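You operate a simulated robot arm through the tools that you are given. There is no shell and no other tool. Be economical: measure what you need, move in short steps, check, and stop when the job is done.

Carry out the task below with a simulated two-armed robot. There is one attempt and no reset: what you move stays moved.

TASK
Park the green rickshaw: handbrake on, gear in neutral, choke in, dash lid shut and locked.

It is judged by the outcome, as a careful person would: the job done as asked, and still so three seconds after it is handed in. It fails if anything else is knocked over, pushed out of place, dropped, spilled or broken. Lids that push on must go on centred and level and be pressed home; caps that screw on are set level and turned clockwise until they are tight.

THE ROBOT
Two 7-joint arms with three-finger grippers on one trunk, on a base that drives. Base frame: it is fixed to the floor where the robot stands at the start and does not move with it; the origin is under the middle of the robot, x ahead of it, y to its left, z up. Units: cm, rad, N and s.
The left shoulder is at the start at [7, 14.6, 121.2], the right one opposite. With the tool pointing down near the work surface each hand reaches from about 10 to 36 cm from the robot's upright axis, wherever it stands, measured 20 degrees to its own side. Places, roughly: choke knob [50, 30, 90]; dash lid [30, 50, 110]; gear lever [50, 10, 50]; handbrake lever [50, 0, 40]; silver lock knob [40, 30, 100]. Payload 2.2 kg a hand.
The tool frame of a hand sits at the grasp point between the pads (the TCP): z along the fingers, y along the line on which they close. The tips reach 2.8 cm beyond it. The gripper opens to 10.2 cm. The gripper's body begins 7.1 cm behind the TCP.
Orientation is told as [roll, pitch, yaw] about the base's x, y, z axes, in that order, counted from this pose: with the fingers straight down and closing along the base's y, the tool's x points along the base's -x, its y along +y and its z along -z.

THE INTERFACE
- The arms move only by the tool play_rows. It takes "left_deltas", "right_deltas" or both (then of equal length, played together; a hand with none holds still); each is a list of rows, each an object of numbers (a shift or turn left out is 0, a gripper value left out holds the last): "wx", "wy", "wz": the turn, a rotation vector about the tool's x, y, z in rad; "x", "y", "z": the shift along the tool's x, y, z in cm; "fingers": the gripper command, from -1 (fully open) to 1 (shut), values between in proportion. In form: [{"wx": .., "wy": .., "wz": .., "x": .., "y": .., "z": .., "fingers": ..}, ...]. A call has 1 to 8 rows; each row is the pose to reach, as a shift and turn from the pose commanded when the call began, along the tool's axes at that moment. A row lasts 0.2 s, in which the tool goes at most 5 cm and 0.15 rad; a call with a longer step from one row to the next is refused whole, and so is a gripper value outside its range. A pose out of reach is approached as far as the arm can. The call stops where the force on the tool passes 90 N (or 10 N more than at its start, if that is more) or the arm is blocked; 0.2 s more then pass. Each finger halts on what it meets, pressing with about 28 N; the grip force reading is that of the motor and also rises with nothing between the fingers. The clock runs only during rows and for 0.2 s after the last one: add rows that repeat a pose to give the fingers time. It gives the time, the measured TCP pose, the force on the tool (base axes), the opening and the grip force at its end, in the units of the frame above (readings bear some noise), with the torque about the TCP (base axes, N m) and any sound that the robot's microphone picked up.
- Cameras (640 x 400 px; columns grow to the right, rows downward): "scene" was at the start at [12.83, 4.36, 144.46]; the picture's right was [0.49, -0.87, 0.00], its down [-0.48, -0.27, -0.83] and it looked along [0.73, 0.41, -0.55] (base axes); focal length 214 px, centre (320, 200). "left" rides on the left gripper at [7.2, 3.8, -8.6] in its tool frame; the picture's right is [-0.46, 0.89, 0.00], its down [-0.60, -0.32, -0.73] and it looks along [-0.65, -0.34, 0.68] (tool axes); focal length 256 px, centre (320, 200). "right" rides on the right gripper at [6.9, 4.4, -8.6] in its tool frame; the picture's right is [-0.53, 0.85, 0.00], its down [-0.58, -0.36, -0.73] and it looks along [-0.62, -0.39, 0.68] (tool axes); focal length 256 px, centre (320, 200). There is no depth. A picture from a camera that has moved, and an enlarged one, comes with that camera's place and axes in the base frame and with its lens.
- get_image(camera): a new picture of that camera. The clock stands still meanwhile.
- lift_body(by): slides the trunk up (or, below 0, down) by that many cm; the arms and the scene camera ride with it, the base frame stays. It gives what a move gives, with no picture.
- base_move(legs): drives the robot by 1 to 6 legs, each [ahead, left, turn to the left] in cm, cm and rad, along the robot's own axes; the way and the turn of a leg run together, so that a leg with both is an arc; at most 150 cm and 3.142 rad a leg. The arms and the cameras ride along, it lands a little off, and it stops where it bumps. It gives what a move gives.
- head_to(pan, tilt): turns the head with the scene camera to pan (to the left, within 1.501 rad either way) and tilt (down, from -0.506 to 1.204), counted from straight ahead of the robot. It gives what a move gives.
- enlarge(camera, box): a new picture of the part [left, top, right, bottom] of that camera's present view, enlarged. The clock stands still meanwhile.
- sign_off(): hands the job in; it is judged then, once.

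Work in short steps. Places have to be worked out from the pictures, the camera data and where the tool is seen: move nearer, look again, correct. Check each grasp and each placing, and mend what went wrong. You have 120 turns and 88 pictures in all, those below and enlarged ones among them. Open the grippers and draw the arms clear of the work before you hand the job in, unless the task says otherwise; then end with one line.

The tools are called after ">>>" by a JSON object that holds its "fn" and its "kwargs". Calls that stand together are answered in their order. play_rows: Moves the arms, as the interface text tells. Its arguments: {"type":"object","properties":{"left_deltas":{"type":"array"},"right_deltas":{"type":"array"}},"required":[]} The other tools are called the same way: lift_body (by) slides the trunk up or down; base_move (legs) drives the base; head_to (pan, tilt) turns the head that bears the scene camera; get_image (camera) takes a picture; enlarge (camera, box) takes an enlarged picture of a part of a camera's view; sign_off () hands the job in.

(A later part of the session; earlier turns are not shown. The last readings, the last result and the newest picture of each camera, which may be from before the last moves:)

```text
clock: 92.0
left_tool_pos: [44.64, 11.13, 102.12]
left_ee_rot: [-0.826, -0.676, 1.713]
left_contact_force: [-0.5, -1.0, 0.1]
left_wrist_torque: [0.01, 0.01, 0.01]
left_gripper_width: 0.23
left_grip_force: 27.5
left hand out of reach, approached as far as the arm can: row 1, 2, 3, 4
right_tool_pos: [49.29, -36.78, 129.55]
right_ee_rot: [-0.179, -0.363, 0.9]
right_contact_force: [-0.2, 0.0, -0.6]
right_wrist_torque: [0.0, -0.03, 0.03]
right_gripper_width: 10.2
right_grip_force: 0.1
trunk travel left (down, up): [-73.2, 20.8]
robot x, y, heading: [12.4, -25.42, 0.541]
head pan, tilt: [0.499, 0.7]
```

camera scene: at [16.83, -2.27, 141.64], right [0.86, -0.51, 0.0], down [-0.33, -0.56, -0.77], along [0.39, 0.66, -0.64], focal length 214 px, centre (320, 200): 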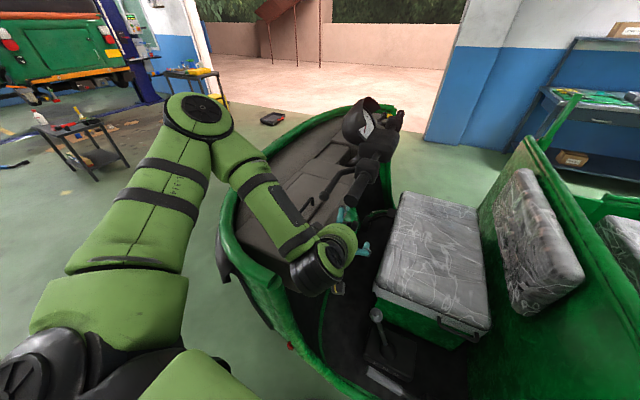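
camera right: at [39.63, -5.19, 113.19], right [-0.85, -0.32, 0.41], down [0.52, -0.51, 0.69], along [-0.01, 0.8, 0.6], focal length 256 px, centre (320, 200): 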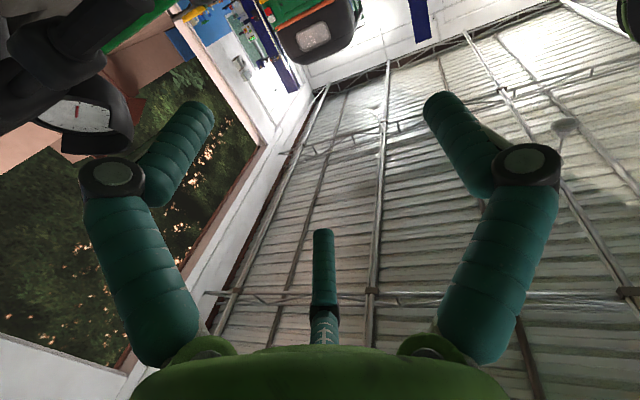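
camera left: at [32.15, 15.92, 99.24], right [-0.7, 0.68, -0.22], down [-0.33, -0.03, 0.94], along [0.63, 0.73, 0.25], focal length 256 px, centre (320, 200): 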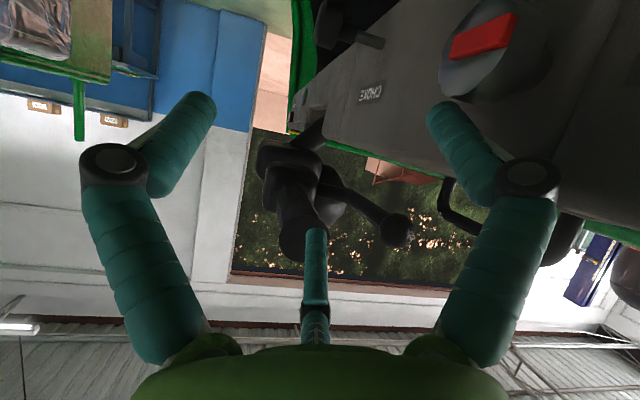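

Now I draw the left hand back into its comfortable zone and finish turning it to point across the vehicle, slightly downwards.

>>> {"fn": "play_rows", "kwargs": {"left_deltas": [{"x": -0.8, "y": 2.6, "z": -1.9}, {"x": -1.7, "y": 5.3, "z": -3.7}, {"x": -2.5, "y": 8, "z": -5.6, "wx": 0.07, "wy": -0.036, "wz": 0.1}, {"x": -3.4, "y": 10.6, "z": -7.5, "wx": 0.14, "wy": -0.072, "wz": 0.2}, {"x": -3.4, "y": 10.6, "z": -7.5, "wx": 0.205, "wy": -0.107, "wz": 0.307}, {"x": -3.4, "y": 10.6, "z": -7.5, "wx": 0.205, "wy": -0.107, "wz": 0.307}]}}

>>> {"fn": "get_image", "kwargs": {"camera": "left"}}

>>> {"fn": "get_image", "kwargs": {"camera": "scene"}}

```text
clock: 93.4
left_tool_pos: [37.74, 24.85, 106.83]
left_ee_rot: [-0.816, -0.959, 1.404]
left_contact_force: [-4.9, 4.5, 2.0]
left_wrist_torque: [-0.18, -0.08, -0.47]
left_gripper_width: 0.19
left_grip_force: 28.3
left hand out of reach, approached as far as the arm can: row 1, 2, 3, 4, 5, 6
right_tool_pos: [49.43, -36.89, 129.7]
right_ee_rot: [-0.175, -0.364, 0.9]
right_contact_force: [1.4, -0.6, 0.1]
right_wrist_torque: [0.08, 0.06, 0.06]
right_gripper_width: 10.19
right_grip_force: 0.1
trunk travel left (down, up): [-73.2, 20.8]
robot x, y, heading: [13.06, -25.66, 0.543]
head pan, tilt: [0.499, 0.7]
```

```text
33 pictures are left
camera left: at [27.99, 19.66, 102.51], right [-0.47, 0.88, 0.01], down [-0.35, -0.2, 0.91], along [0.81, 0.42, 0.4], focal length 256 px, centre (320, 200)
```

left: 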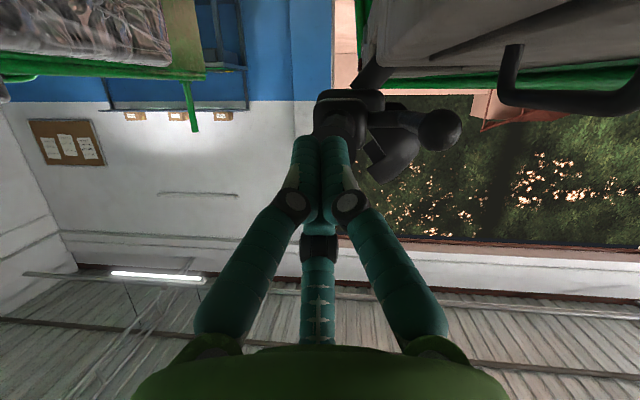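

```text
32 pictures are left
camera scene: at [21.42, -15.71, 141.65], right [0.86, -0.51, 0.0], down [-0.33, -0.56, -0.77], along [0.39, 0.66, -0.64], focal length 214 px, centre (320, 200)
```

scene: 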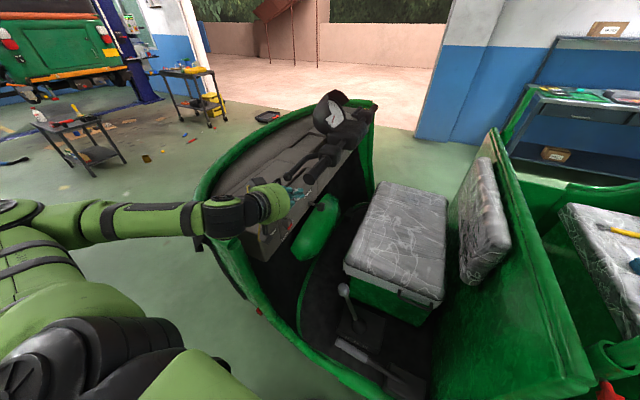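

The left arm has swung into a good, extended configuration: fingers point across, dash-side finger towards the dash. I bring the tip down in front of the knob, just above the red bar, staying 1 cm clear of the knob front.

>>> {"fn": "play_rows", "kwargs": {"left_deltas": [{"x": 0.86, "y": 0.3, "z": -2.1}, {"x": 1.7, "y": 0.6, "z": -4.2}, {"x": 4, "y": 1.7, "z": -3.1}, {"x": 6.4, "y": 2.8, "z": -2}, {"x": 8.4, "y": 3.8, "z": -1}, {"x": 8.4, "y": 3.8, "z": -1}]}}

>>> {"fn": "get_image", "kwargs": {"camera": "left"}}

```text
clock: 94.6
left_tool_pos: [32.96, 25.52, 100.48]
left_ee_rot: [-0.918, -1.014, 1.563]
left_contact_force: [1.3, 3.6, 7.1]
left_wrist_torque: [-0.03, 0.25, -0.23]
left_gripper_width: 0.2
left_grip_force: 27.8
left hand out of reach, approached as far as the arm can: row 1, 2, 3, 4, 5, 6
right_tool_pos: [49.35, -36.76, 129.63]
right_ee_rot: [-0.176, -0.365, 0.9]
right_contact_force: [0.0, 0.4, -0.2]
right_wrist_torque: [-0.01, 0.01, 0.0]
right_gripper_width: 10.19
right_grip_force: 0.0
trunk travel left (down, up): [-73.2, 20.8]
robot x, y, heading: [12.75, -25.55, 0.543]
head pan, tilt: [0.499, 0.7]
stopped in row 6 (left hand): the force on the tool passed its limit at 98 N (the readings are from after the stop); the commanded pose is now the measured one
```

```text
31 pictures are left
camera left: at [23.75, 19.8, 95.36], right [-0.53, 0.85, 0.02], down [-0.39, -0.27, 0.88], along [0.75, 0.46, 0.47], focal length 256 px, centre (320, 200)
```

left: 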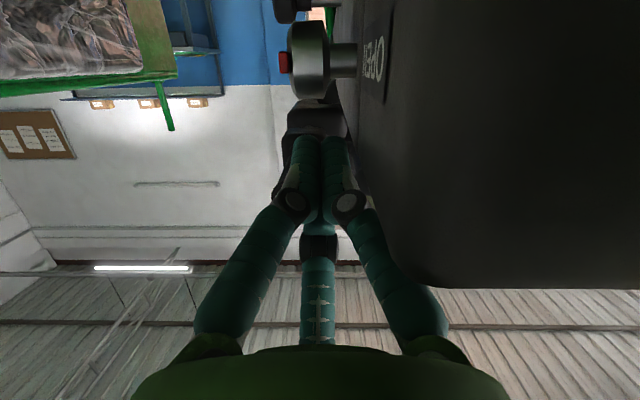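

This side view is very clear: the hand has drifted against the dash, beside the knob. I shift the base 4.5 cm right to bring the fingers out in front of the knob face, keeping the arm posture.

>>> {"fn": "base_move", "kwargs": {"legs": [[0, -4.5, 0]]}}

>>> {"fn": "get_image", "kwargs": {"camera": "left"}}

```text
clock: 95.5
left_tool_pos: [34.95, 22.0, 100.12]
left_ee_rot: [-0.914, -1.004, 1.564]
left_contact_force: [-0.6, 0.1, -0.8]
left_wrist_torque: [0.0, 0.0, -0.06]
left_gripper_width: 0.23
left_grip_force: 27.8
right_tool_pos: [51.25, -40.0, 129.81]
right_ee_rot: [-0.184, -0.362, 0.903]
right_contact_force: [0.0, 0.3, -0.2]
right_wrist_torque: [-0.06, -0.05, -0.04]
right_gripper_width: 10.22
right_grip_force: 0.1
trunk travel left (down, up): [-73.2, 20.8]
robot x, y, heading: [15.03, -29.49, 0.541]
head pan, tilt: [0.499, 0.7]
```

```text
30 pictures are left
camera left: at [25.75, 16.28, 95.07], right [-0.53, 0.85, 0.01], down [-0.39, -0.26, 0.88], along [0.75, 0.47, 0.47], focal length 256 px, centre (320, 200)
```

left: 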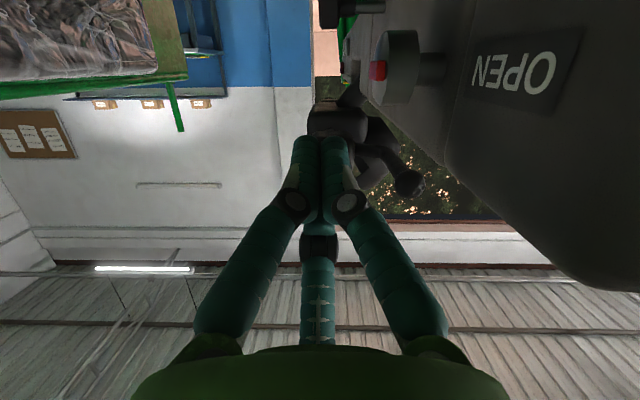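

The fingers are now in front of the knob, 4 cm above the axis. I lower 2 cm and shift slightly back, watching whether the arm follows.

>>> {"fn": "play_rows", "kwargs": {"left_deltas": [{"x": 0.95, "y": 0.5, "z": -0.05}, {"x": 1.9, "y": 1.0, "z": -0.1}, {"x": 1.9, "y": 1.0, "z": -0.1}]}}

```text
clock: 96.3
left_tool_pos: [34.4, 21.14, 98.3]
left_ee_rot: [-0.909, -1.005, 1.559]
left_contact_force: [0.3, -0.2, 0.0]
left_wrist_torque: [0.0, -0.01, -0.01]
left_gripper_width: 0.2
left_grip_force: 27.8
right_tool_pos: [51.72, -40.76, 129.69]
right_ee_rot: [-0.178, -0.366, 0.903]
right_contact_force: [0.4, -1.4, -0.4]
right_wrist_torque: [-0.02, -0.02, 0.03]
right_gripper_width: 10.18
right_grip_force: 0.0
trunk travel left (down, up): [-73.2, 20.8]
robot x, y, heading: [15.28, -29.14, 0.538]
head pan, tilt: [0.499, 0.7]
```

Good tracking. I move in towards the knob front so the dash-side finger sits right over the bar.

>>> {"fn": "play_rows", "kwargs": {"left_deltas": [{"x": -0.3, "y": 1.0, "z": 0.1}, {"x": -0.6, "y": 2.0, "z": 0.2}, {"x": -0.6, "y": 2.0, "z": 0.2}]}}

>>> {"fn": "enlarge", "kwargs": {"camera": "left", "box": [220, 0, 460, 200]}}

```text
clock: 97.1
left_tool_pos: [33.53, 22.96, 97.95]
left_ee_rot: [-0.91, -1.007, 1.557]
left_contact_force: [-0.4, 0.0, -0.5]
left_wrist_torque: [0.0, -0.01, -0.01]
left_gripper_width: 0.22
left_grip_force: 28.5
right_tool_pos: [51.47, -40.54, 129.75]
right_ee_rot: [-0.18, -0.363, 0.901]
right_contact_force: [0.4, 0.2, -0.1]
right_wrist_torque: [0.02, 0.0, 0.01]
right_gripper_width: 10.2
right_grip_force: 0.1
trunk travel left (down, up): [-73.2, 20.8]
robot x, y, heading: [15.06, -29.42, 0.543]
head pan, tilt: [0.499, 0.7]
```

```text
2.00 times, centred on (340, 100) of left
camera zoom: at [24.21, 17.32, 92.87], right [-0.53, 0.85, 0.02], down [-0.39, -0.26, 0.88], along [0.75, 0.46, 0.47], focal length 512 px, centre (280, 400)
```

zoom: 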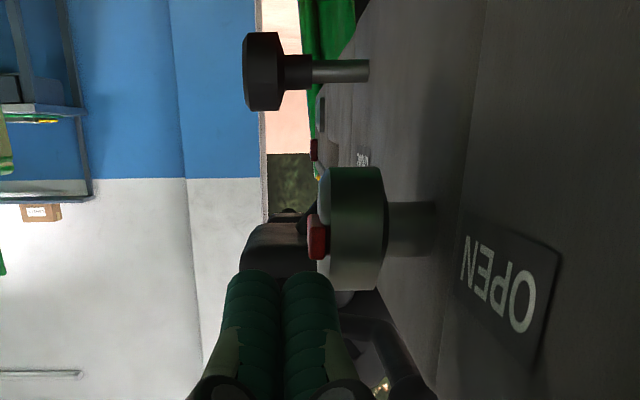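

The right-hand (dash-side) finger is right above the red bar, slightly overlapping the head. I ease back 0.4 cm and press down along the knob front.

>>> {"fn": "play_rows", "kwargs": {"left_deltas": [{"x": 0.18, "y": -0.35}, {"x": 0.6, "y": -0.14, "z": 0.16}, {"x": 1.02, "y": 0.08, "z": 0.33}, {"x": 1.44, "y": 0.29, "z": 0.49}, {"x": 1.87, "y": 0.5, "z": 0.66}, {"x": 2.29, "y": 0.71, "z": 0.82}, {"x": 2.71, "y": 0.93, "z": 0.98}]}}

>>> {"fn": "enlarge", "kwargs": {"camera": "left", "box": [220, 0, 460, 200]}}

```text
clock: 98.7
left_tool_pos: [33.6, 22.68, 94.95]
left_ee_rot: [-0.912, -1.007, 1.56]
left_contact_force: [-0.3, 0.0, 0.6]
left_wrist_torque: [-0.03, 0.0, -0.02]
left_gripper_width: 0.25
left_grip_force: 27.4
right_tool_pos: [51.55, -40.62, 129.68]
right_ee_rot: [-0.177, -0.366, 0.902]
right_contact_force: [0.1, -0.3, 0.6]
right_wrist_torque: [0.03, 0.01, -0.01]
right_gripper_width: 10.24
right_grip_force: 0.1
trunk travel left (down, up): [-73.2, 20.8]
robot x, y, heading: [15.24, -29.66, 0.545]
head pan, tilt: [0.499, 0.7]
```

```text
2.00 times, centred on (340, 100) of left
camera zoom: at [24.43, 16.97, 89.86], right [-0.53, 0.85, 0.02], down [-0.39, -0.26, 0.88], along [0.75, 0.46, 0.47], focal length 512 px, centre (280, 400)
```

zoom: 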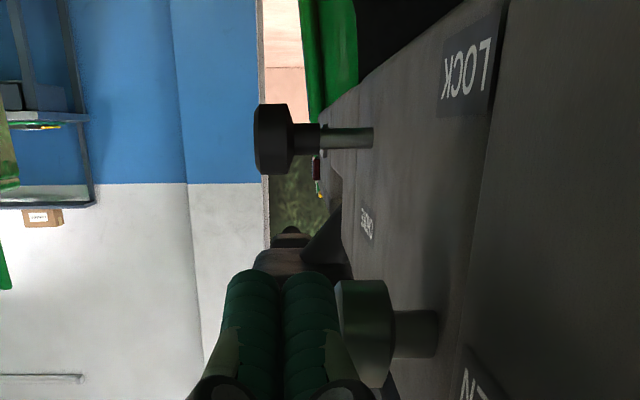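

No resistance was felt and the fingers are now level with the lower half of the knob. I push a little further down and sideways (+r), then draw away to see the bar.

>>> {"fn": "play_rows", "kwargs": {"left_deltas": [{"x": 0.4, "y": 0.2, "z": 0.16}, {"x": 0.26, "y": 0.12, "z": 0.63}, {"x": 0.12, "y": 0.03, "z": 1.1}, {"x": 0.12, "y": 0.03, "z": 1.1}]}}

>>> {"fn": "play_rows", "kwargs": {"left_deltas": [{"x": 0.9, "y": -1.8}, {"x": 1.6, "y": -3.5}, {"x": 1.6, "y": -3.5}]}}

>>> {"fn": "get_image", "kwargs": {"camera": "left"}}

```text
clock: 99.7
left_tool_pos: [34.06, 22.98, 94.61]
left_ee_rot: [-0.917, -1.006, 1.564]
left_contact_force: [-19.7, -16.8, -5.9]
left_wrist_torque: [0.88, -1.62, 1.66]
left_gripper_width: 0.21
left_grip_force: 27.9
right_tool_pos: [51.14, -40.84, 129.79]
right_ee_rot: [-0.18, -0.368, 0.902]
right_contact_force: [0.0, 0.2, 0.1]
right_wrist_torque: [-0.02, -0.01, -0.02]
right_gripper_width: 10.21
right_grip_force: 0.1
trunk travel left (down, up): [-73.2, 20.8]
robot x, y, heading: [15.33, -29.67, 0.536]
head pan, tilt: [0.499, 0.7]
```

```text
clock: 100.5
left_tool_pos: [36.51, 20.05, 94.65]
left_ee_rot: [-0.917, -1.006, 1.561]
left_contact_force: [-0.9, -0.3, 0.0]
left_wrist_torque: [0.04, 0.0, 0.03]
left_gripper_width: 0.21
left_grip_force: 28.7
right_tool_pos: [51.43, -40.55, 129.72]
right_ee_rot: [-0.18, -0.365, 0.901]
right_contact_force: [-1.0, 0.3, -0.4]
right_wrist_torque: [0.0, -0.04, -0.03]
right_gripper_width: 10.19
right_grip_force: 0.0
trunk travel left (down, up): [-73.2, 20.8]
robot x, y, heading: [15.02, -29.39, 0.54]
head pan, tilt: [0.499, 0.7]
```

```text
27 pictures are left
camera left: at [27.28, 14.29, 89.54], right [-0.53, 0.85, 0.02], down [-0.39, -0.26, 0.88], along [0.75, 0.46, 0.47], focal length 256 px, centre (320, 200)
```

left: 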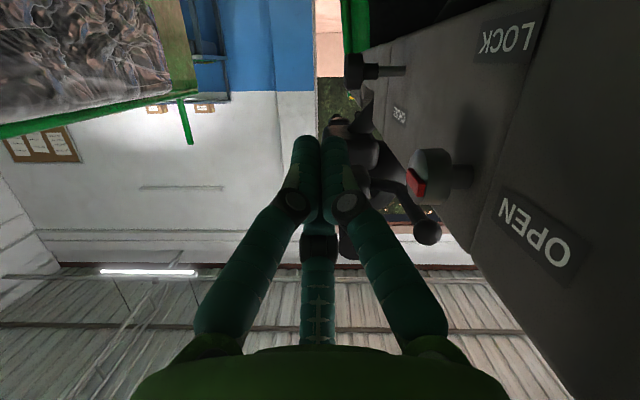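

The bar still points to OPEN: the finger slid past in front of it. I return above the bar and go in about 1 cm closer to the knob front, checking for contact.

>>> {"fn": "play_rows", "kwargs": {"left_deltas": [{"x": -1.24, "y": -0.6, "z": -1.22}, {"x": -2.48, "y": -1.2, "z": -2.44}, {"x": -3.35, "y": 0.5, "z": -2.4}, {"x": -4.2, "y": 2.17, "z": -2.3}, {"x": -4.5, "y": 2.7, "z": -2.3}, {"x": -4.66, "y": 3.06, "z": -2.3}, {"x": -4.66, "y": 3.06, "z": -2.3}]}}

>>> {"fn": "enlarge", "kwargs": {"camera": "left", "box": [220, 0, 460, 200]}}

```text
clock: 102.1
left_tool_pos: [32.94, 23.46, 97.94]
left_ee_rot: [-0.911, -1.006, 1.559]
left_contact_force: [-0.6, -0.4, -0.1]
left_wrist_torque: [0.01, -0.02, 0.06]
left_gripper_width: 0.22
left_grip_force: 27.6
left hand out of reach, approached as far as the arm can: row 2
right_tool_pos: [51.74, -40.58, 129.63]
right_ee_rot: [-0.178, -0.366, 0.9]
right_contact_force: [1.0, 0.7, 0.2]
right_wrist_torque: [-0.01, -0.04, -0.01]
right_gripper_width: 10.2
right_grip_force: 0.0
trunk travel left (down, up): [-73.2, 20.8]
robot x, y, heading: [15.5, -29.46, 0.535]
head pan, tilt: [0.499, 0.7]
```

```text
2.00 times, centred on (340, 100) of left
camera zoom: at [23.76, 17.67, 92.92], right [-0.53, 0.85, 0.02], down [-0.39, -0.26, 0.88], along [0.75, 0.46, 0.47], focal length 512 px, centre (280, 400)
```

zoom: 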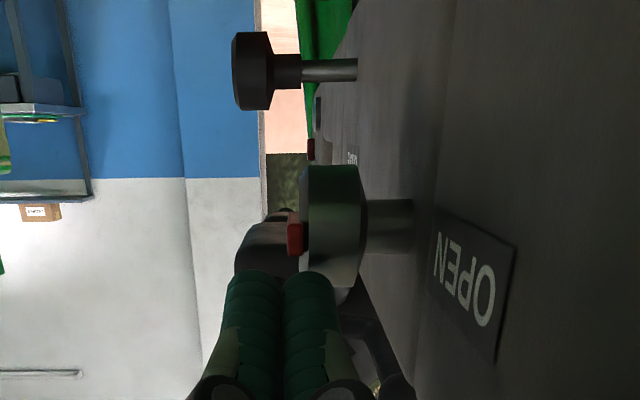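

The finger overlaps the head by too much now; I ease back 0.3 cm (between the two earlier settings) and press down again.

>>> {"fn": "play_rows", "kwargs": {"left_deltas": [{"x": 0.15, "y": -0.28}, {"x": 0.57, "y": -0.07, "z": 0.16}, {"x": 0.99, "y": 0.15, "z": 0.33}, {"x": 1.41, "y": 0.36, "z": 0.49}, {"x": 1.84, "y": 0.57, "z": 0.66}, {"x": 2.26, "y": 0.78, "z": 0.82}, {"x": 2.68, "y": 1.0, "z": 0.98}]}}

>>> {"fn": "enlarge", "kwargs": {"camera": "left", "box": [220, 0, 460, 200]}}

```text
clock: 103.7
left_tool_pos: [33.29, 22.15, 94.8]
left_ee_rot: [-0.903, -0.997, 1.552]
left_contact_force: [4.6, -21.4, 10.9]
left_wrist_torque: [1.11, 1.54, 2.5]
left_gripper_width: 0.22
left_grip_force: 28.0
right_tool_pos: [51.8, -41.26, 129.53]
right_ee_rot: [-0.175, -0.369, 0.896]
right_contact_force: [0.1, -0.3, -0.8]
right_wrist_torque: [0.02, 0.01, 0.0]
right_gripper_width: 10.21
right_grip_force: 0.1
trunk travel left (down, up): [-73.2, 20.8]
robot x, y, heading: [14.99, -29.73, 0.536]
head pan, tilt: [0.499, 0.7]
```

```text
2.00 times, centred on (340, 100) of left
camera zoom: at [24.11, 16.45, 89.84], right [-0.53, 0.85, 0.01], down [-0.38, -0.25, 0.89], along [0.76, 0.46, 0.46], focal length 512 px, centre (280, 400)
```

zoom: 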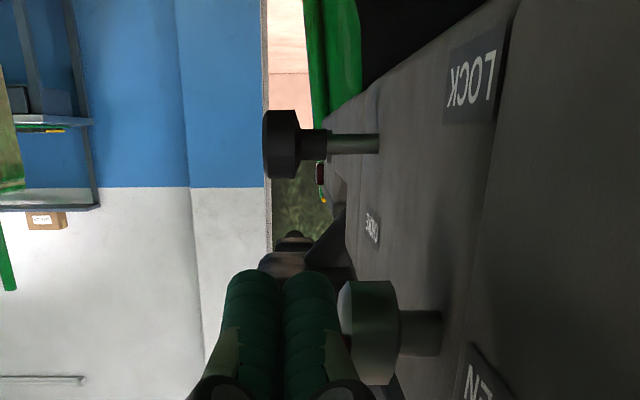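

The back of the hand touched the rim on my side and the tip slid off. I lift off and yaw the tool 0.3 rad left so the hand's back stays clear and only the fingertip meets the bar.

>>> {"fn": "play_rows", "kwargs": {"left_deltas": [{"x": 0.4, "y": -0.9}, {"x": -1.0, "y": -1.5, "z": -0.3}, {"x": -2.4, "y": -2.2, "z": -0.6}, {"x": -2.4, "y": -2.2, "z": -0.6, "wx": -0.12, "wy": -0.06, "wz": -0.046}, {"x": -2.4, "y": -2.2, "z": -0.6, "wx": -0.253, "wy": -0.128, "wz": -0.098}, {"x": -2.4, "y": -2.2, "z": -0.6, "wx": -0.253, "wy": -0.128, "wz": -0.098}]}}

>>> {"fn": "enlarge", "kwargs": {"camera": "left", "box": [220, 0, 460, 200]}}

```text
refused: row 5 steps farther than a row can; nothing moved
```

```text
2.00 times, centred on (340, 100) of left
camera zoom: at [24.11, 16.45, 89.84], right [-0.53, 0.85, 0.01], down [-0.38, -0.25, 0.89], along [0.76, 0.46, 0.46], focal length 512 px, centre (280, 400)
```

zoom: 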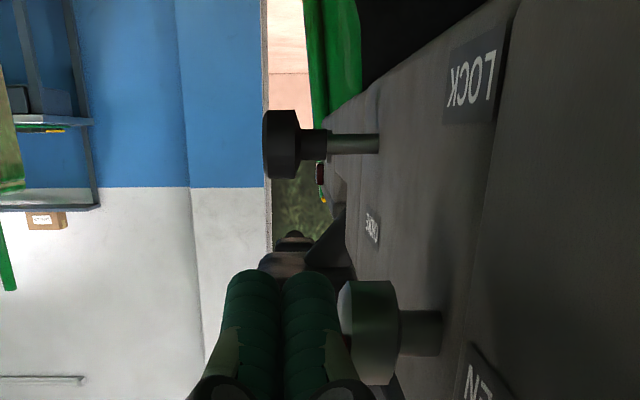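

Refused on rotation step size; I split it and move again.

>>> {"fn": "play_rows", "kwargs": {"left_deltas": [{"x": 0.4, "y": -0.9}, {"x": -1.0, "y": -1.5, "z": -0.3}, {"x": -2.4, "y": -2.2, "z": -0.6}, {"x": -2.4, "y": -2.2, "z": -0.6, "wx": -0.09, "wy": -0.045, "wz": -0.034}, {"x": -2.4, "y": -2.2, "z": -0.6, "wx": -0.18, "wy": -0.09, "wz": -0.068}, {"x": -2.4, "y": -2.2, "z": -0.6, "wx": -0.253, "wy": -0.128, "wz": -0.098}, {"x": -2.4, "y": -2.2, "z": -0.6, "wx": -0.253, "wy": -0.128, "wz": -0.098}]}}

>>> {"fn": "enlarge", "kwargs": {"camera": "left", "box": [220, 0, 460, 200]}}

```text
clock: 105.3
left_tool_pos: [31.73, 22.81, 96.49]
left_ee_rot: [-0.911, -1.029, 1.836]
left_contact_force: [-0.3, -0.8, 0.0]
left_wrist_torque: [0.02, 0.02, -0.03]
left_gripper_width: 0.19
left_grip_force: 27.7
left hand out of reach, approached as far as the arm can: row 6, 7
right_tool_pos: [51.52, -40.37, 129.67]
right_ee_rot: [-0.178, -0.362, 0.901]
right_contact_force: [0.5, 0.6, 0.0]
right_wrist_torque: [-0.01, 0.0, 0.0]
right_gripper_width: 10.21
right_grip_force: 0.1
trunk travel left (down, up): [-73.2, 20.8]
robot x, y, heading: [14.94, -29.32, 0.538]
head pan, tilt: [0.499, 0.7]
```

```text
2.00 times, centred on (340, 100) of left
camera zoom: at [24.45, 14.85, 91.27], right [-0.74, 0.67, 0.04], down [-0.29, -0.38, 0.88], along [0.6, 0.64, 0.48], focal length 512 px, centre (280, 400)
```

zoom: 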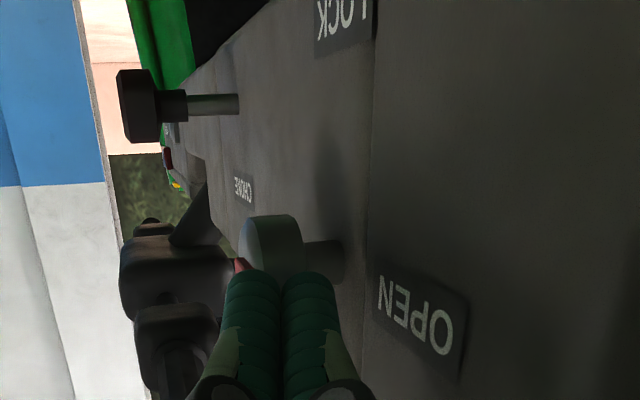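

The arm sits at its reach limit, so I use the trunk and base for fine motion instead: trunk up 1.6 cm, base 1.4 ahead and 1.3 right.

>>> {"fn": "lift_body", "kwargs": {"by": 1.6}}

>>> {"fn": "base_move", "kwargs": {"legs": [[0, -1.4, 0], [1.4, 0, 0]]}}

>>> {"fn": "enlarge", "kwargs": {"camera": "left", "box": [220, 0, 460, 200]}}

```text
clock: 106.0
left_tool_pos: [31.85, 22.66, 98.08]
left_ee_rot: [-0.914, -1.026, 1.84]
left_contact_force: [-0.4, 1.0, 0.4]
left_wrist_torque: [0.0, -0.05, 0.01]
left_gripper_width: 0.19
left_grip_force: 28.1
right_tool_pos: [51.76, -40.5, 131.32]
right_ee_rot: [-0.177, -0.364, 0.901]
right_contact_force: [-0.1, 0.5, 0.6]
right_wrist_torque: [-0.03, -0.05, 0.0]
right_gripper_width: 10.19
right_grip_force: 0.1
trunk travel left (down, up): [-74.8, 19.2]
robot x, y, heading: [15.02, -29.48, 0.537]
head pan, tilt: [0.499, 0.7]
```

```text
clock: 107.1
left_tool_pos: [33.58, 22.05, 98.37]
left_ee_rot: [-0.921, -1.029, 1.845]
left_contact_force: [-0.6, 0.0, 0.3]
left_wrist_torque: [0.03, 0.0, -0.01]
left_gripper_width: 0.21
left_grip_force: 28.4
right_tool_pos: [53.17, -41.21, 131.29]
right_ee_rot: [-0.179, -0.366, 0.902]
right_contact_force: [-0.7, 0.3, 0.0]
right_wrist_torque: [0.04, -0.01, 0.04]
right_gripper_width: 10.19
right_grip_force: 0.1
trunk travel left (down, up): [-74.8, 19.2]
robot x, y, heading: [17.2, -29.46, 0.539]
head pan, tilt: [0.499, 0.7]
```

```text
2.00 times, centred on (340, 100) of left
camera zoom: at [26.33, 14.1, 93.08], right [-0.74, 0.67, 0.04], down [-0.3, -0.38, 0.88], along [0.6, 0.64, 0.48], focal length 512 px, centre (280, 400)
```

zoom: 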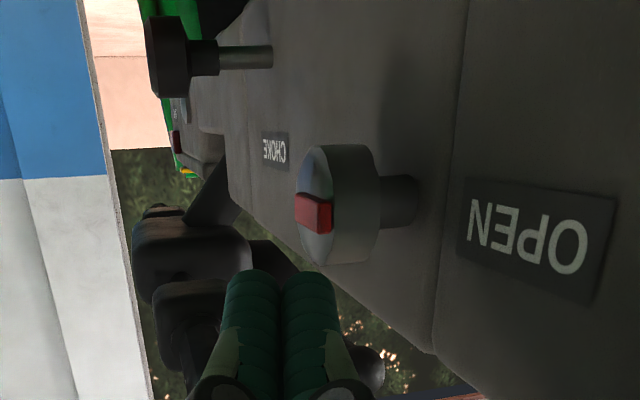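

The finger is directly over the bar's end now, in line with its protrusion. I nudge 0.25 cm closer and press down with the trunk.

>>> {"fn": "play_rows", "kwargs": {"left_deltas": [{"x": -0.12, "y": 0.2, "z": 0.07}, {"x": -0.12, "y": 0.2, "z": 0.07}]}}

>>> {"fn": "lift_body", "kwargs": {"by": -2.5}}

>>> {"fn": "enlarge", "kwargs": {"camera": "left", "box": [220, 0, 460, 200]}}

```text
clock: 107.7
left_tool_pos: [33.65, 22.37, 98.13]
left_ee_rot: [-0.917, -1.029, 1.843]
left_contact_force: [-0.7, 0.8, 0.7]
left_wrist_torque: [-0.01, 0.02, 0.0]
left_gripper_width: 0.2
left_grip_force: 28.4
right_tool_pos: [53.46, -41.17, 131.33]
right_ee_rot: [-0.178, -0.364, 0.9]
right_contact_force: [-0.1, -0.2, -0.4]
right_wrist_torque: [-0.04, 0.01, -0.03]
right_gripper_width: 10.21
right_grip_force: 0.0
trunk travel left (down, up): [-74.8, 19.2]
robot x, y, heading: [16.84, -30.25, 0.54]
head pan, tilt: [0.499, 0.7]
```

```text
clock: 108.4
left_tool_pos: [33.71, 22.47, 95.7]
left_ee_rot: [-0.916, -1.027, 1.842]
left_contact_force: [-0.4, -1.1, -1.1]
left_wrist_torque: [0.01, -0.01, -0.01]
left_gripper_width: 0.24
left_grip_force: 27.9
right_tool_pos: [53.53, -41.02, 128.67]
right_ee_rot: [-0.18, -0.364, 0.9]
right_contact_force: [-0.4, 0.0, -0.7]
right_wrist_torque: [0.02, 0.03, 0.01]
right_gripper_width: 10.2
right_grip_force: 0.0
trunk travel left (down, up): [-72.3, 21.7]
robot x, y, heading: [17.03, -30.11, 0.537]
head pan, tilt: [0.499, 0.7]
```

```text
2.00 times, centred on (340, 100) of left
camera zoom: at [26.41, 14.49, 90.45], right [-0.74, 0.67, 0.04], down [-0.3, -0.38, 0.88], along [0.6, 0.64, 0.48], focal length 512 px, centre (280, 400)
```

zoom: 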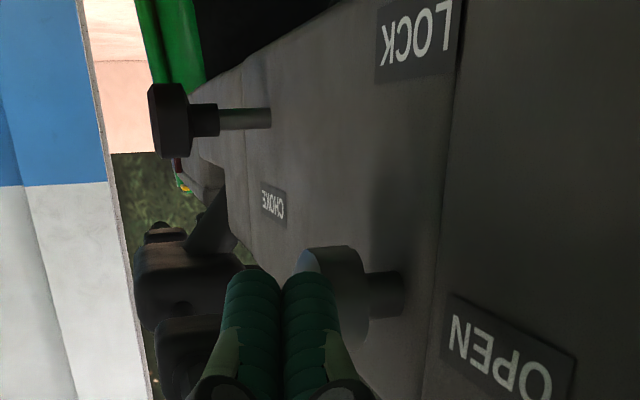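

No visible bar on this side now. I continue down a bit and push sideways, then retreat for a look.

>>> {"fn": "lift_body", "kwargs": {"by": -1.0}}

>>> {"fn": "base_move", "kwargs": {"legs": [[0, -4, 0]]}}

>>> {"fn": "enlarge", "kwargs": {"camera": "left", "box": [260, 0, 560, 200]}}

```text
clock: 109.0
left_tool_pos: [33.77, 22.44, 94.74]
left_ee_rot: [-0.918, -1.03, 1.844]
left_contact_force: [0.3, 0.0, 0.4]
left_wrist_torque: [-0.01, -0.02, 0.02]
left_gripper_width: 0.23
left_grip_force: 28.1
right_tool_pos: [53.57, -41.02, 127.65]
right_ee_rot: [-0.179, -0.367, 0.9]
right_contact_force: [-0.3, -0.3, -0.3]
right_wrist_torque: [0.0, -0.01, 0.03]
right_gripper_width: 10.22
right_grip_force: 0.1
trunk travel left (down, up): [-71.3, 22.7]
robot x, y, heading: [16.7, -29.75, 0.538]
head pan, tilt: [0.499, 0.7]
```

```text
clock: 109.8
left_tool_pos: [35.54, 19.39, 94.57]
left_ee_rot: [-0.918, -1.024, 1.844]
left_contact_force: [-0.3, 1.0, 0.5]
left_wrist_torque: [0.01, 0.01, 0.0]
left_gripper_width: 0.2
left_grip_force: 27.8
right_tool_pos: [55.32, -44.05, 127.77]
right_ee_rot: [-0.183, -0.363, 0.903]
right_contact_force: [-0.4, 0.4, 0.0]
right_wrist_torque: [-0.05, -0.01, -0.01]
right_gripper_width: 10.19
right_grip_force: 0.1
trunk travel left (down, up): [-71.3, 22.7]
robot x, y, heading: [19.15, -32.98, 0.54]
head pan, tilt: [0.499, 0.7]
```

```text
2.00 times, centred on (410, 100) of left
camera zoom: at [28.28, 11.34, 89.33], right [-0.75, 0.67, 0.03], down [-0.3, -0.38, 0.88], along [0.6, 0.64, 0.48], focal length 512 px, centre (140, 400)
```

zoom: 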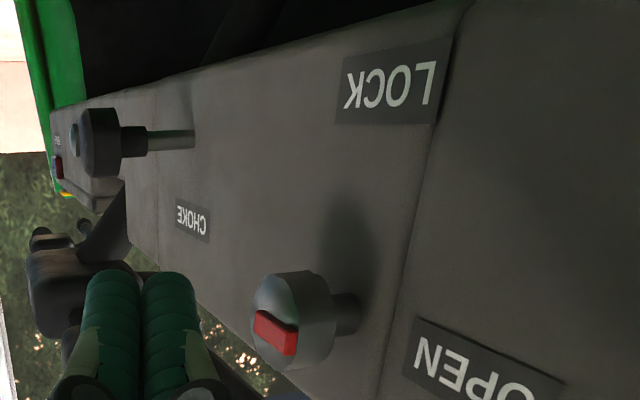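

The bar is untouched, so it may offer no purchase. Next try: press the fingertips on the knob's near side and drag downwards, turning it by friction. I position the tip beside the head.

>>> {"fn": "lift_body", "kwargs": {"by": 2.8}}

>>> {"fn": "base_move", "kwargs": {"legs": [[-2.4, 0, 0], [0, 5.0, 0]]}}

>>> {"fn": "enlarge", "kwargs": {"camera": "left", "box": [220, 0, 460, 200]}}

```text
clock: 110.6
left_tool_pos: [35.87, 18.86, 97.52]
left_ee_rot: [-0.914, -1.029, 1.843]
left_contact_force: [-0.2, -0.1, 0.1]
left_wrist_torque: [0.0, -0.02, 0.02]
left_gripper_width: 0.19
left_grip_force: 28.2
right_tool_pos: [55.63, -44.55, 130.64]
right_ee_rot: [-0.179, -0.365, 0.901]
right_contact_force: [0.1, 0.8, 0.5]
right_wrist_torque: [0.02, 0.0, 0.0]
right_gripper_width: 10.19
right_grip_force: 0.1
trunk travel left (down, up): [-74.1, 19.9]
robot x, y, heading: [18.77, -33.15, 0.537]
head pan, tilt: [0.499, 0.7]
```

```text
clock: 111.9
left_tool_pos: [31.42, 21.78, 97.56]
left_ee_rot: [-0.913, -1.031, 1.84]
left_contact_force: [1.4, -0.5, 0.0]
left_wrist_torque: [-0.06, -0.02, 0.05]
left_gripper_width: 0.22
left_grip_force: 27.8
right_tool_pos: [51.36, -41.85, 130.35]
right_ee_rot: [-0.173, -0.365, 0.901]
right_contact_force: [0.5, 0.1, 0.1]
right_wrist_torque: [0.06, 0.05, 0.0]
right_gripper_width: 10.2
right_grip_force: 0.0
trunk travel left (down, up): [-74.1, 19.9]
robot x, y, heading: [14.42, -30.12, 0.541]
head pan, tilt: [0.499, 0.7]
```

```text
2.00 times, centred on (340, 100) of left
camera zoom: at [24.16, 13.81, 92.35], right [-0.74, 0.67, 0.04], down [-0.29, -0.38, 0.88], along [0.6, 0.64, 0.48], focal length 512 px, centre (280, 400)
```

zoom: 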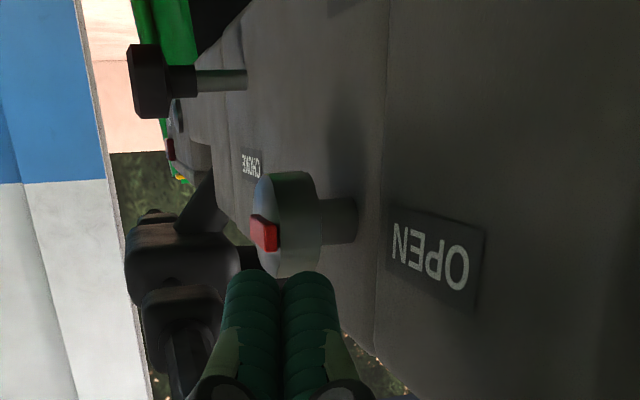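

The bundle is level with both bar and head. I extend along the fingers until it presses the knob's upper near side.

>>> {"fn": "play_rows", "kwargs": {"left_deltas": [{"z": 0.5, "y": 0.2}, {"z": 1.0, "y": 0.4}, {"z": 1.5, "y": 0.5}, {"z": 2.0, "y": 0.5}, {"z": 2.0, "y": 0.5}]}}

```text
clock: 113.1
left_tool_pos: [32.02, 23.65, 96.52]
left_ee_rot: [-0.916, -1.027, 1.842]
left_contact_force: [0.1, 0.3, -0.1]
left_wrist_torque: [0.01, -0.01, -0.03]
left_gripper_width: 0.2
left_grip_force: 28.3
right_tool_pos: [50.9, -41.6, 130.51]
right_ee_rot: [-0.178, -0.365, 0.9]
right_contact_force: [-0.2, -0.6, 0.4]
right_wrist_torque: [-0.02, -0.01, 0.01]
right_gripper_width: 10.18
right_grip_force: 0.0
trunk travel left (down, up): [-74.1, 19.9]
robot x, y, heading: [14.29, -30.33, 0.541]
head pan, tilt: [0.499, 0.7]
```

No contact yet; I go on another centimetre or so.

>>> {"fn": "play_rows", "kwargs": {"left_deltas": [{"z": 0.4}, {"z": 0.8}, {"z": 1.2}, {"z": 1.5}, {"z": 1.5}]}}

>>> {"fn": "enlarge", "kwargs": {"camera": "left", "box": [220, 0, 460, 200]}}

```text
clock: 114.3
left_tool_pos: [32.35, 23.85, 96.52]
left_ee_rot: [-0.925, -1.031, 1.849]
left_contact_force: [-30.2, -37.1, 0.0]
left_wrist_torque: [-0.18, 0.3, -0.55]
left_gripper_width: 0.24
left_grip_force: 27.8
right_tool_pos: [50.24, -42.3, 130.77]
right_ee_rot: [-0.177, -0.373, 0.9]
right_contact_force: [0.3, -0.6, 0.8]
right_wrist_torque: [0.02, -0.02, -0.01]
right_gripper_width: 10.2
right_grip_force: 0.1
trunk travel left (down, up): [-74.1, 19.9]
robot x, y, heading: [14.52, -30.03, 0.54]
head pan, tilt: [0.499, 0.7]
```

```text
2.00 times, centred on (340, 100) of left
camera zoom: at [25.06, 16.08, 91.25], right [-0.74, 0.67, 0.04], down [-0.3, -0.38, 0.87], along [0.6, 0.64, 0.48], focal length 512 px, centre (280, 400)
```

zoom: 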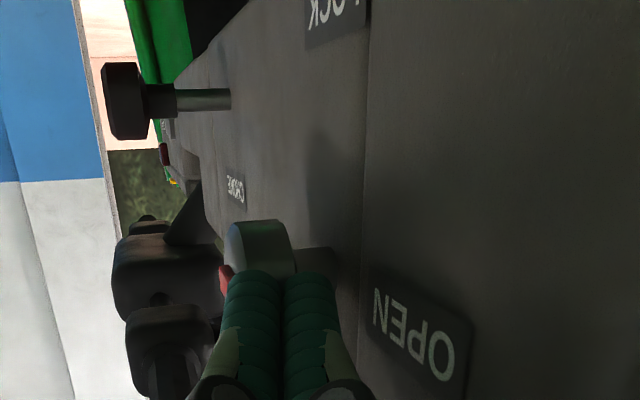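

It presses the knob's side with about 48 N. Now I drag down with the trunk.

>>> {"fn": "lift_body", "kwargs": {"by": -2.2}}

>>> {"fn": "enlarge", "kwargs": {"camera": "left", "box": [220, 0, 460, 200]}}

```text
clock: 115.0
left_tool_pos: [32.64, 24.54, 93.52]
left_ee_rot: [-0.902, -1.018, 1.828]
left_contact_force: [-24.7, -25.0, -13.2]
left_wrist_torque: [-0.08, 0.08, 0.06]
left_gripper_width: 0.19
left_grip_force: 28.0
right_tool_pos: [50.62, -41.66, 128.36]
right_ee_rot: [-0.18, -0.368, 0.901]
right_contact_force: [0.6, 0.1, 0.6]
right_wrist_torque: [-0.05, 0.04, 0.01]
right_gripper_width: 10.2
right_grip_force: 0.0
trunk travel left (down, up): [-71.9, 22.1]
robot x, y, heading: [13.99, -30.17, 0.54]
head pan, tilt: [0.499, 0.7]
```

```text
2.00 times, centred on (340, 100) of left
camera zoom: at [25.37, 16.61, 88.4], right [-0.74, 0.67, 0.03], down [-0.29, -0.37, 0.88], along [0.6, 0.65, 0.47], focal length 512 px, centre (280, 400)
```

zoom: 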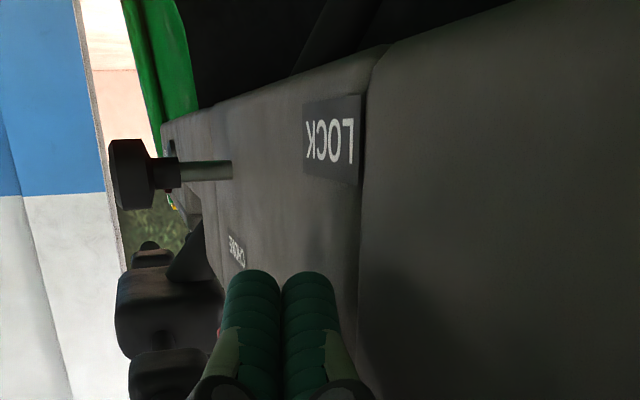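

I draw back to look at the result.

>>> {"fn": "base_move", "kwargs": {"legs": [[-2, 0, 0], [0, -5, 0]]}}

>>> {"fn": "enlarge", "kwargs": {"camera": "left", "box": [260, 60, 500, 240]}}

```text
clock: 116.3
left_tool_pos: [33.77, 19.67, 93.87]
left_ee_rot: [-0.919, -1.025, 1.842]
left_contact_force: [-0.4, -0.2, 0.2]
left_wrist_torque: [0.0, 0.0, -0.03]
left_gripper_width: 0.22
left_grip_force: 28.3
right_tool_pos: [51.73, -46.32, 128.4]
right_ee_rot: [-0.182, -0.361, 0.903]
right_contact_force: [0.1, 0.4, -0.2]
right_wrist_torque: [-0.06, -0.02, -0.03]
right_gripper_width: 10.19
right_grip_force: 0.0
trunk travel left (down, up): [-71.9, 22.1]
robot x, y, heading: [15.37, -35.23, 0.542]
head pan, tilt: [0.499, 0.7]
```

```text
2.22 times, centred on (380, 150) of left
camera zoom: at [26.41, 11.76, 88.59], right [-0.74, 0.67, 0.03], down [-0.3, -0.38, 0.88], along [0.6, 0.64, 0.48], focal length 569 px, centre (187, 311)
```

zoom: 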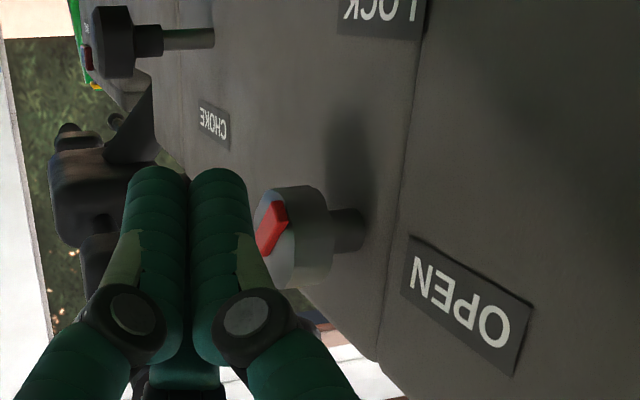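

The bar has turned about half way towards LOCK: the friction drag works. I repeat it: up 3, in, press, and drag down.

>>> {"fn": "lift_body", "kwargs": {"by": 3.0}}

>>> {"fn": "base_move", "kwargs": {"legs": [[0, 4.4, 0], [1.9, 0, 0]]}}

>>> {"fn": "lift_body", "kwargs": {"by": -3.0}}

```text
clock: 117.1
left_tool_pos: [33.85, 19.34, 96.93]
left_ee_rot: [-0.917, -1.031, 1.842]
left_contact_force: [-1.0, 0.6, 0.2]
left_wrist_torque: [-0.02, -0.01, 0.03]
left_gripper_width: 0.2
left_grip_force: 28.1
right_tool_pos: [51.78, -46.95, 131.32]
right_ee_rot: [-0.177, -0.365, 0.9]
right_contact_force: [0.1, 0.2, 0.6]
right_wrist_torque: [0.0, 0.03, 0.04]
right_gripper_width: 10.18
right_grip_force: 0.0
trunk travel left (down, up): [-74.9, 19.1]
robot x, y, heading: [15.44, -35.94, 0.543]
head pan, tilt: [0.499, 0.7]
```

```text
clock: 118.3
left_tool_pos: [33.08, 23.75, 97.24]
left_ee_rot: [-0.923, -1.031, 1.848]
left_contact_force: [-10.4, -19.3, 4.2]
left_wrist_torque: [-0.3, 0.06, -0.15]
left_gripper_width: 0.21
left_grip_force: 27.7
right_tool_pos: [51.04, -42.66, 131.35]
right_ee_rot: [-0.175, -0.369, 0.9]
right_contact_force: [-0.4, 0.6, -0.3]
right_wrist_torque: [0.0, 0.05, 0.0]
right_gripper_width: 10.21
right_grip_force: 0.0
trunk travel left (down, up): [-74.9, 19.1]
robot x, y, heading: [14.87, -31.09, 0.539]
head pan, tilt: [0.499, 0.7]
```

```text
clock: 119.1
left_tool_pos: [32.55, 23.36, 95.32]
left_ee_rot: [-0.959, -1.046, 1.88]
left_contact_force: [-25.7, -26.7, 28.4]
left_wrist_torque: [0.77, -0.64, -0.2]
left_gripper_width: 0.23
left_grip_force: 28.1
right_tool_pos: [50.42, -43.17, 128.55]
right_ee_rot: [-0.178, -0.376, 0.902]
right_contact_force: [0.0, 0.7, 0.2]
right_wrist_torque: [0.0, 0.03, -0.02]
right_gripper_width: 10.21
right_grip_force: 0.0
trunk travel left (down, up): [-71.9, 22.1]
robot x, y, heading: [14.49, -31.06, 0.54]
head pan, tilt: [0.499, 0.7]
```

The drag now meets a firm upward resistance, perhaps the stop. I draw back and look.

>>> {"fn": "base_move", "kwargs": {"legs": [[-2, 0, 0], [0, -5, 0]]}}

>>> {"fn": "enlarge", "kwargs": {"camera": "left", "box": [260, 60, 500, 240]}}

```text
clock: 120.4
left_tool_pos: [33.88, 19.19, 93.75]
left_ee_rot: [-0.919, -1.024, 1.844]
left_contact_force: [-0.5, 0.1, 0.0]
left_wrist_torque: [-0.02, -0.02, -0.01]
left_gripper_width: 0.22
left_grip_force: 27.9
right_tool_pos: [51.97, -46.73, 128.41]
right_ee_rot: [-0.182, -0.362, 0.903]
right_contact_force: [-0.2, 0.7, 1.0]
right_wrist_torque: [-0.07, 0.02, 0.01]
right_gripper_width: 10.19
right_grip_force: 0.2
trunk travel left (down, up): [-71.9, 22.1]
robot x, y, heading: [15.5, -36.27, 0.539]
head pan, tilt: [0.499, 0.7]
```

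```text
2.22 times, centred on (380, 150) of left
camera zoom: at [26.55, 11.18, 88.61], right [-0.74, 0.67, 0.03], down [-0.3, -0.38, 0.88], along [0.6, 0.64, 0.48], focal length 569 px, centre (187, 311)
```

zoom: 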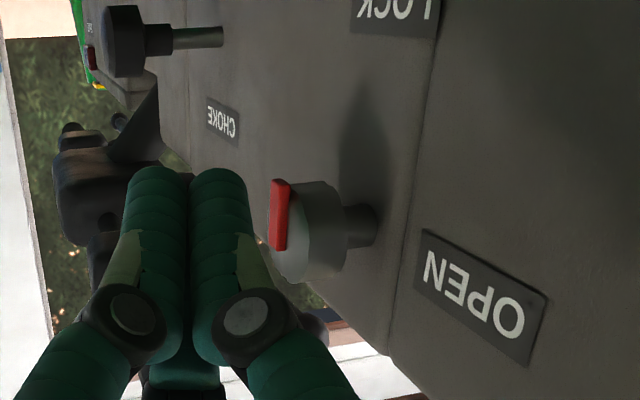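

The red bar now points straight to LOCK. Next the choke: knob front at about (50, 31.4, 90.4). I step the hand back from the dash, steepen the fingers and extend across towards the choke.

>>> {"fn": "base_move", "kwargs": {"legs": [[0, -4, 0], [7, 0, 0]]}}

>>> {"fn": "play_rows", "kwargs": {"left_deltas": [{"x": -0.3, "y": -0.8, "z": 1.8, "wx": -0.05, "wy": 0.1}, {"x": -0.6, "y": -1.6, "z": 3.6, "wx": -0.1, "wy": 0.2}, {"x": -0.9, "y": -2.4, "z": 5.4, "wx": -0.15, "wy": 0.3}, {"x": -1.3, "y": -3.6, "z": 8.1, "wx": -0.2, "wy": 0.4}, {"x": -1.3, "y": -3.6, "z": 8.1, "wx": -0.2, "wy": 0.4}]}}

>>> {"fn": "get_image", "kwargs": {"camera": "left"}}

```text
clock: 121.9
left_tool_pos: [41.88, 19.11, 93.96]
left_ee_rot: [-0.921, -1.026, 1.845]
left_contact_force: [-0.1, 0.0, -0.1]
left_wrist_torque: [0.0, 0.01, -0.05]
left_gripper_width: 0.23
left_grip_force: 27.9
right_tool_pos: [59.91, -47.22, 128.5]
right_ee_rot: [-0.18, -0.368, 0.901]
right_contact_force: [-0.3, -0.2, -0.1]
right_wrist_torque: [-0.01, -0.02, 0.0]
right_gripper_width: 10.16
right_grip_force: 0.1
trunk travel left (down, up): [-71.9, 22.1]
robot x, y, heading: [23.28, -36.24, 0.536]
head pan, tilt: [0.499, 0.7]
```

```text
clock: 123.1
left_tool_pos: [49.26, 23.67, 94.17]
left_ee_rot: [-0.416, -0.71, 1.464]
left_contact_force: [-0.9, 0.0, 0.9]
left_wrist_torque: [0.0, -0.05, -0.02]
left_gripper_width: 0.2
left_grip_force: 28.1
left hand out of reach, approached as far as the arm can: row 1, 2, 3
right_tool_pos: [59.5, -47.16, 128.51]
right_ee_rot: [-0.181, -0.368, 0.905]
right_contact_force: [-0.8, -0.5, 0.2]
right_wrist_torque: [0.03, -0.06, -0.01]
right_gripper_width: 10.22
right_grip_force: 0.0
trunk travel left (down, up): [-71.9, 22.1]
robot x, y, heading: [23.87, -36.21, 0.536]
head pan, tilt: [0.499, 0.7]
```

```text
14 pictures are left
camera left: at [41.3, 14.84, 94.15], right [-0.74, 0.67, 0.03], down [-0.01, -0.06, 1.0], along [0.67, 0.74, 0.05], focal length 256 px, centre (320, 200)
```

left: 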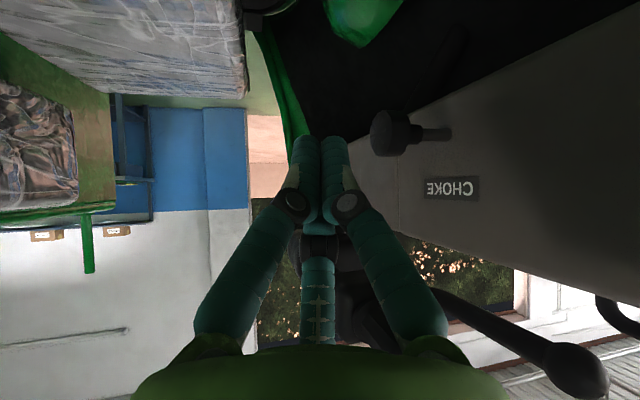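

Choke front measured at (49.8, 31.7, 90.4). I bring the tip level with it and start moving towards the dash to push it in.

>>> {"fn": "play_rows", "kwargs": {"left_deltas": [{"x": 0.04, "y": -0.5, "z": 1.6}, {"x": 0.07, "y": -0.93, "z": 3.23}, {"x": -0.9, "y": 0.3, "z": 3.6}, {"x": -1.75, "y": 1.35, "z": 3.9}, {"x": -2.35, "y": 2.1, "z": 4.1}, {"x": -2.35, "y": 2.1, "z": 4.1}]}}

>>> {"fn": "get_image", "kwargs": {"camera": "left"}}

```text
clock: 124.5
left_tool_pos: [49.84, 28.5, 91.98]
left_ee_rot: [-0.418, -0.709, 1.46]
left_contact_force: [-0.6, -0.1, 0.7]
left_wrist_torque: [0.02, -0.02, -0.02]
left_gripper_width: 0.23
left_grip_force: 27.9
right_tool_pos: [60.07, -47.24, 128.31]
right_ee_rot: [-0.179, -0.365, 0.904]
right_contact_force: [0.4, -0.2, 0.6]
right_wrist_torque: [-0.02, 0.01, 0.01]
right_gripper_width: 10.18
right_grip_force: 0.1
trunk travel left (down, up): [-71.9, 22.1]
robot x, y, heading: [23.91, -35.77, 0.538]
head pan, tilt: [0.499, 0.7]
```

```text
13 pictures are left
camera left: at [41.9, 19.7, 92.02], right [-0.74, 0.67, 0.03], down [-0.01, -0.06, 1.0], along [0.67, 0.74, 0.05], focal length 256 px, centre (320, 200)
```

left: 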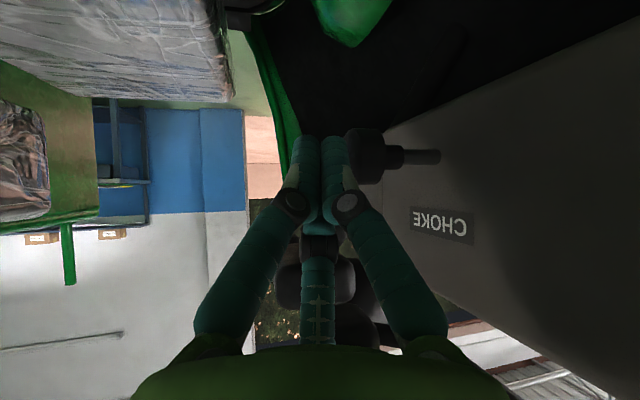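

The finger is right against the choke knob's front. I push towards the dash until it stops.

>>> {"fn": "play_rows", "kwargs": {"left_deltas": [{"x": -0.42, "y": 0.53, "z": 0.16}, {"x": -0.85, "y": 1.07, "z": 0.32}, {"x": -1.27, "y": 1.6, "z": 0.48}, {"x": -1.69, "y": 2.13, "z": 0.64}, {"x": -2.1, "y": 2.66, "z": 0.8}, {"x": -2.54, "y": 3.2, "z": 0.97}, {"x": -2.9, "y": 3.65, "z": 1.1}, {"x": -3.2, "y": 4.0, "z": 1.2}]}}

>>> {"fn": "get_image", "kwargs": {"camera": "left"}}

```text
clock: 126.3
left_tool_pos: [47.93, 31.66, 91.97]
left_ee_rot: [-0.424, -0.698, 1.449]
left_contact_force: [13.1, -38.9, -5.8]
left_wrist_torque: [-0.78, -0.44, -0.29]
left_gripper_width: 0.18
left_grip_force: 28.2
right_tool_pos: [60.29, -47.88, 128.21]
right_ee_rot: [-0.173, -0.369, 0.897]
right_contact_force: [-0.2, 0.1, -0.7]
right_wrist_torque: [-0.03, 0.04, -0.03]
right_gripper_width: 10.21
right_grip_force: 0.1
trunk travel left (down, up): [-71.9, 22.1]
robot x, y, heading: [23.36, -36.48, 0.541]
head pan, tilt: [0.499, 0.7]
```

```text
12 pictures are left
camera left: at [39.85, 22.89, 92.11], right [-0.73, 0.68, 0.02], down [-0.02, -0.05, 1.0], along [0.68, 0.73, 0.05], focal length 256 px, centre (320, 200)
```

left: 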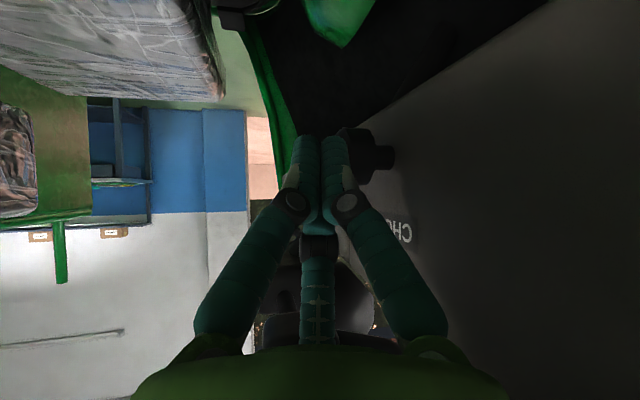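

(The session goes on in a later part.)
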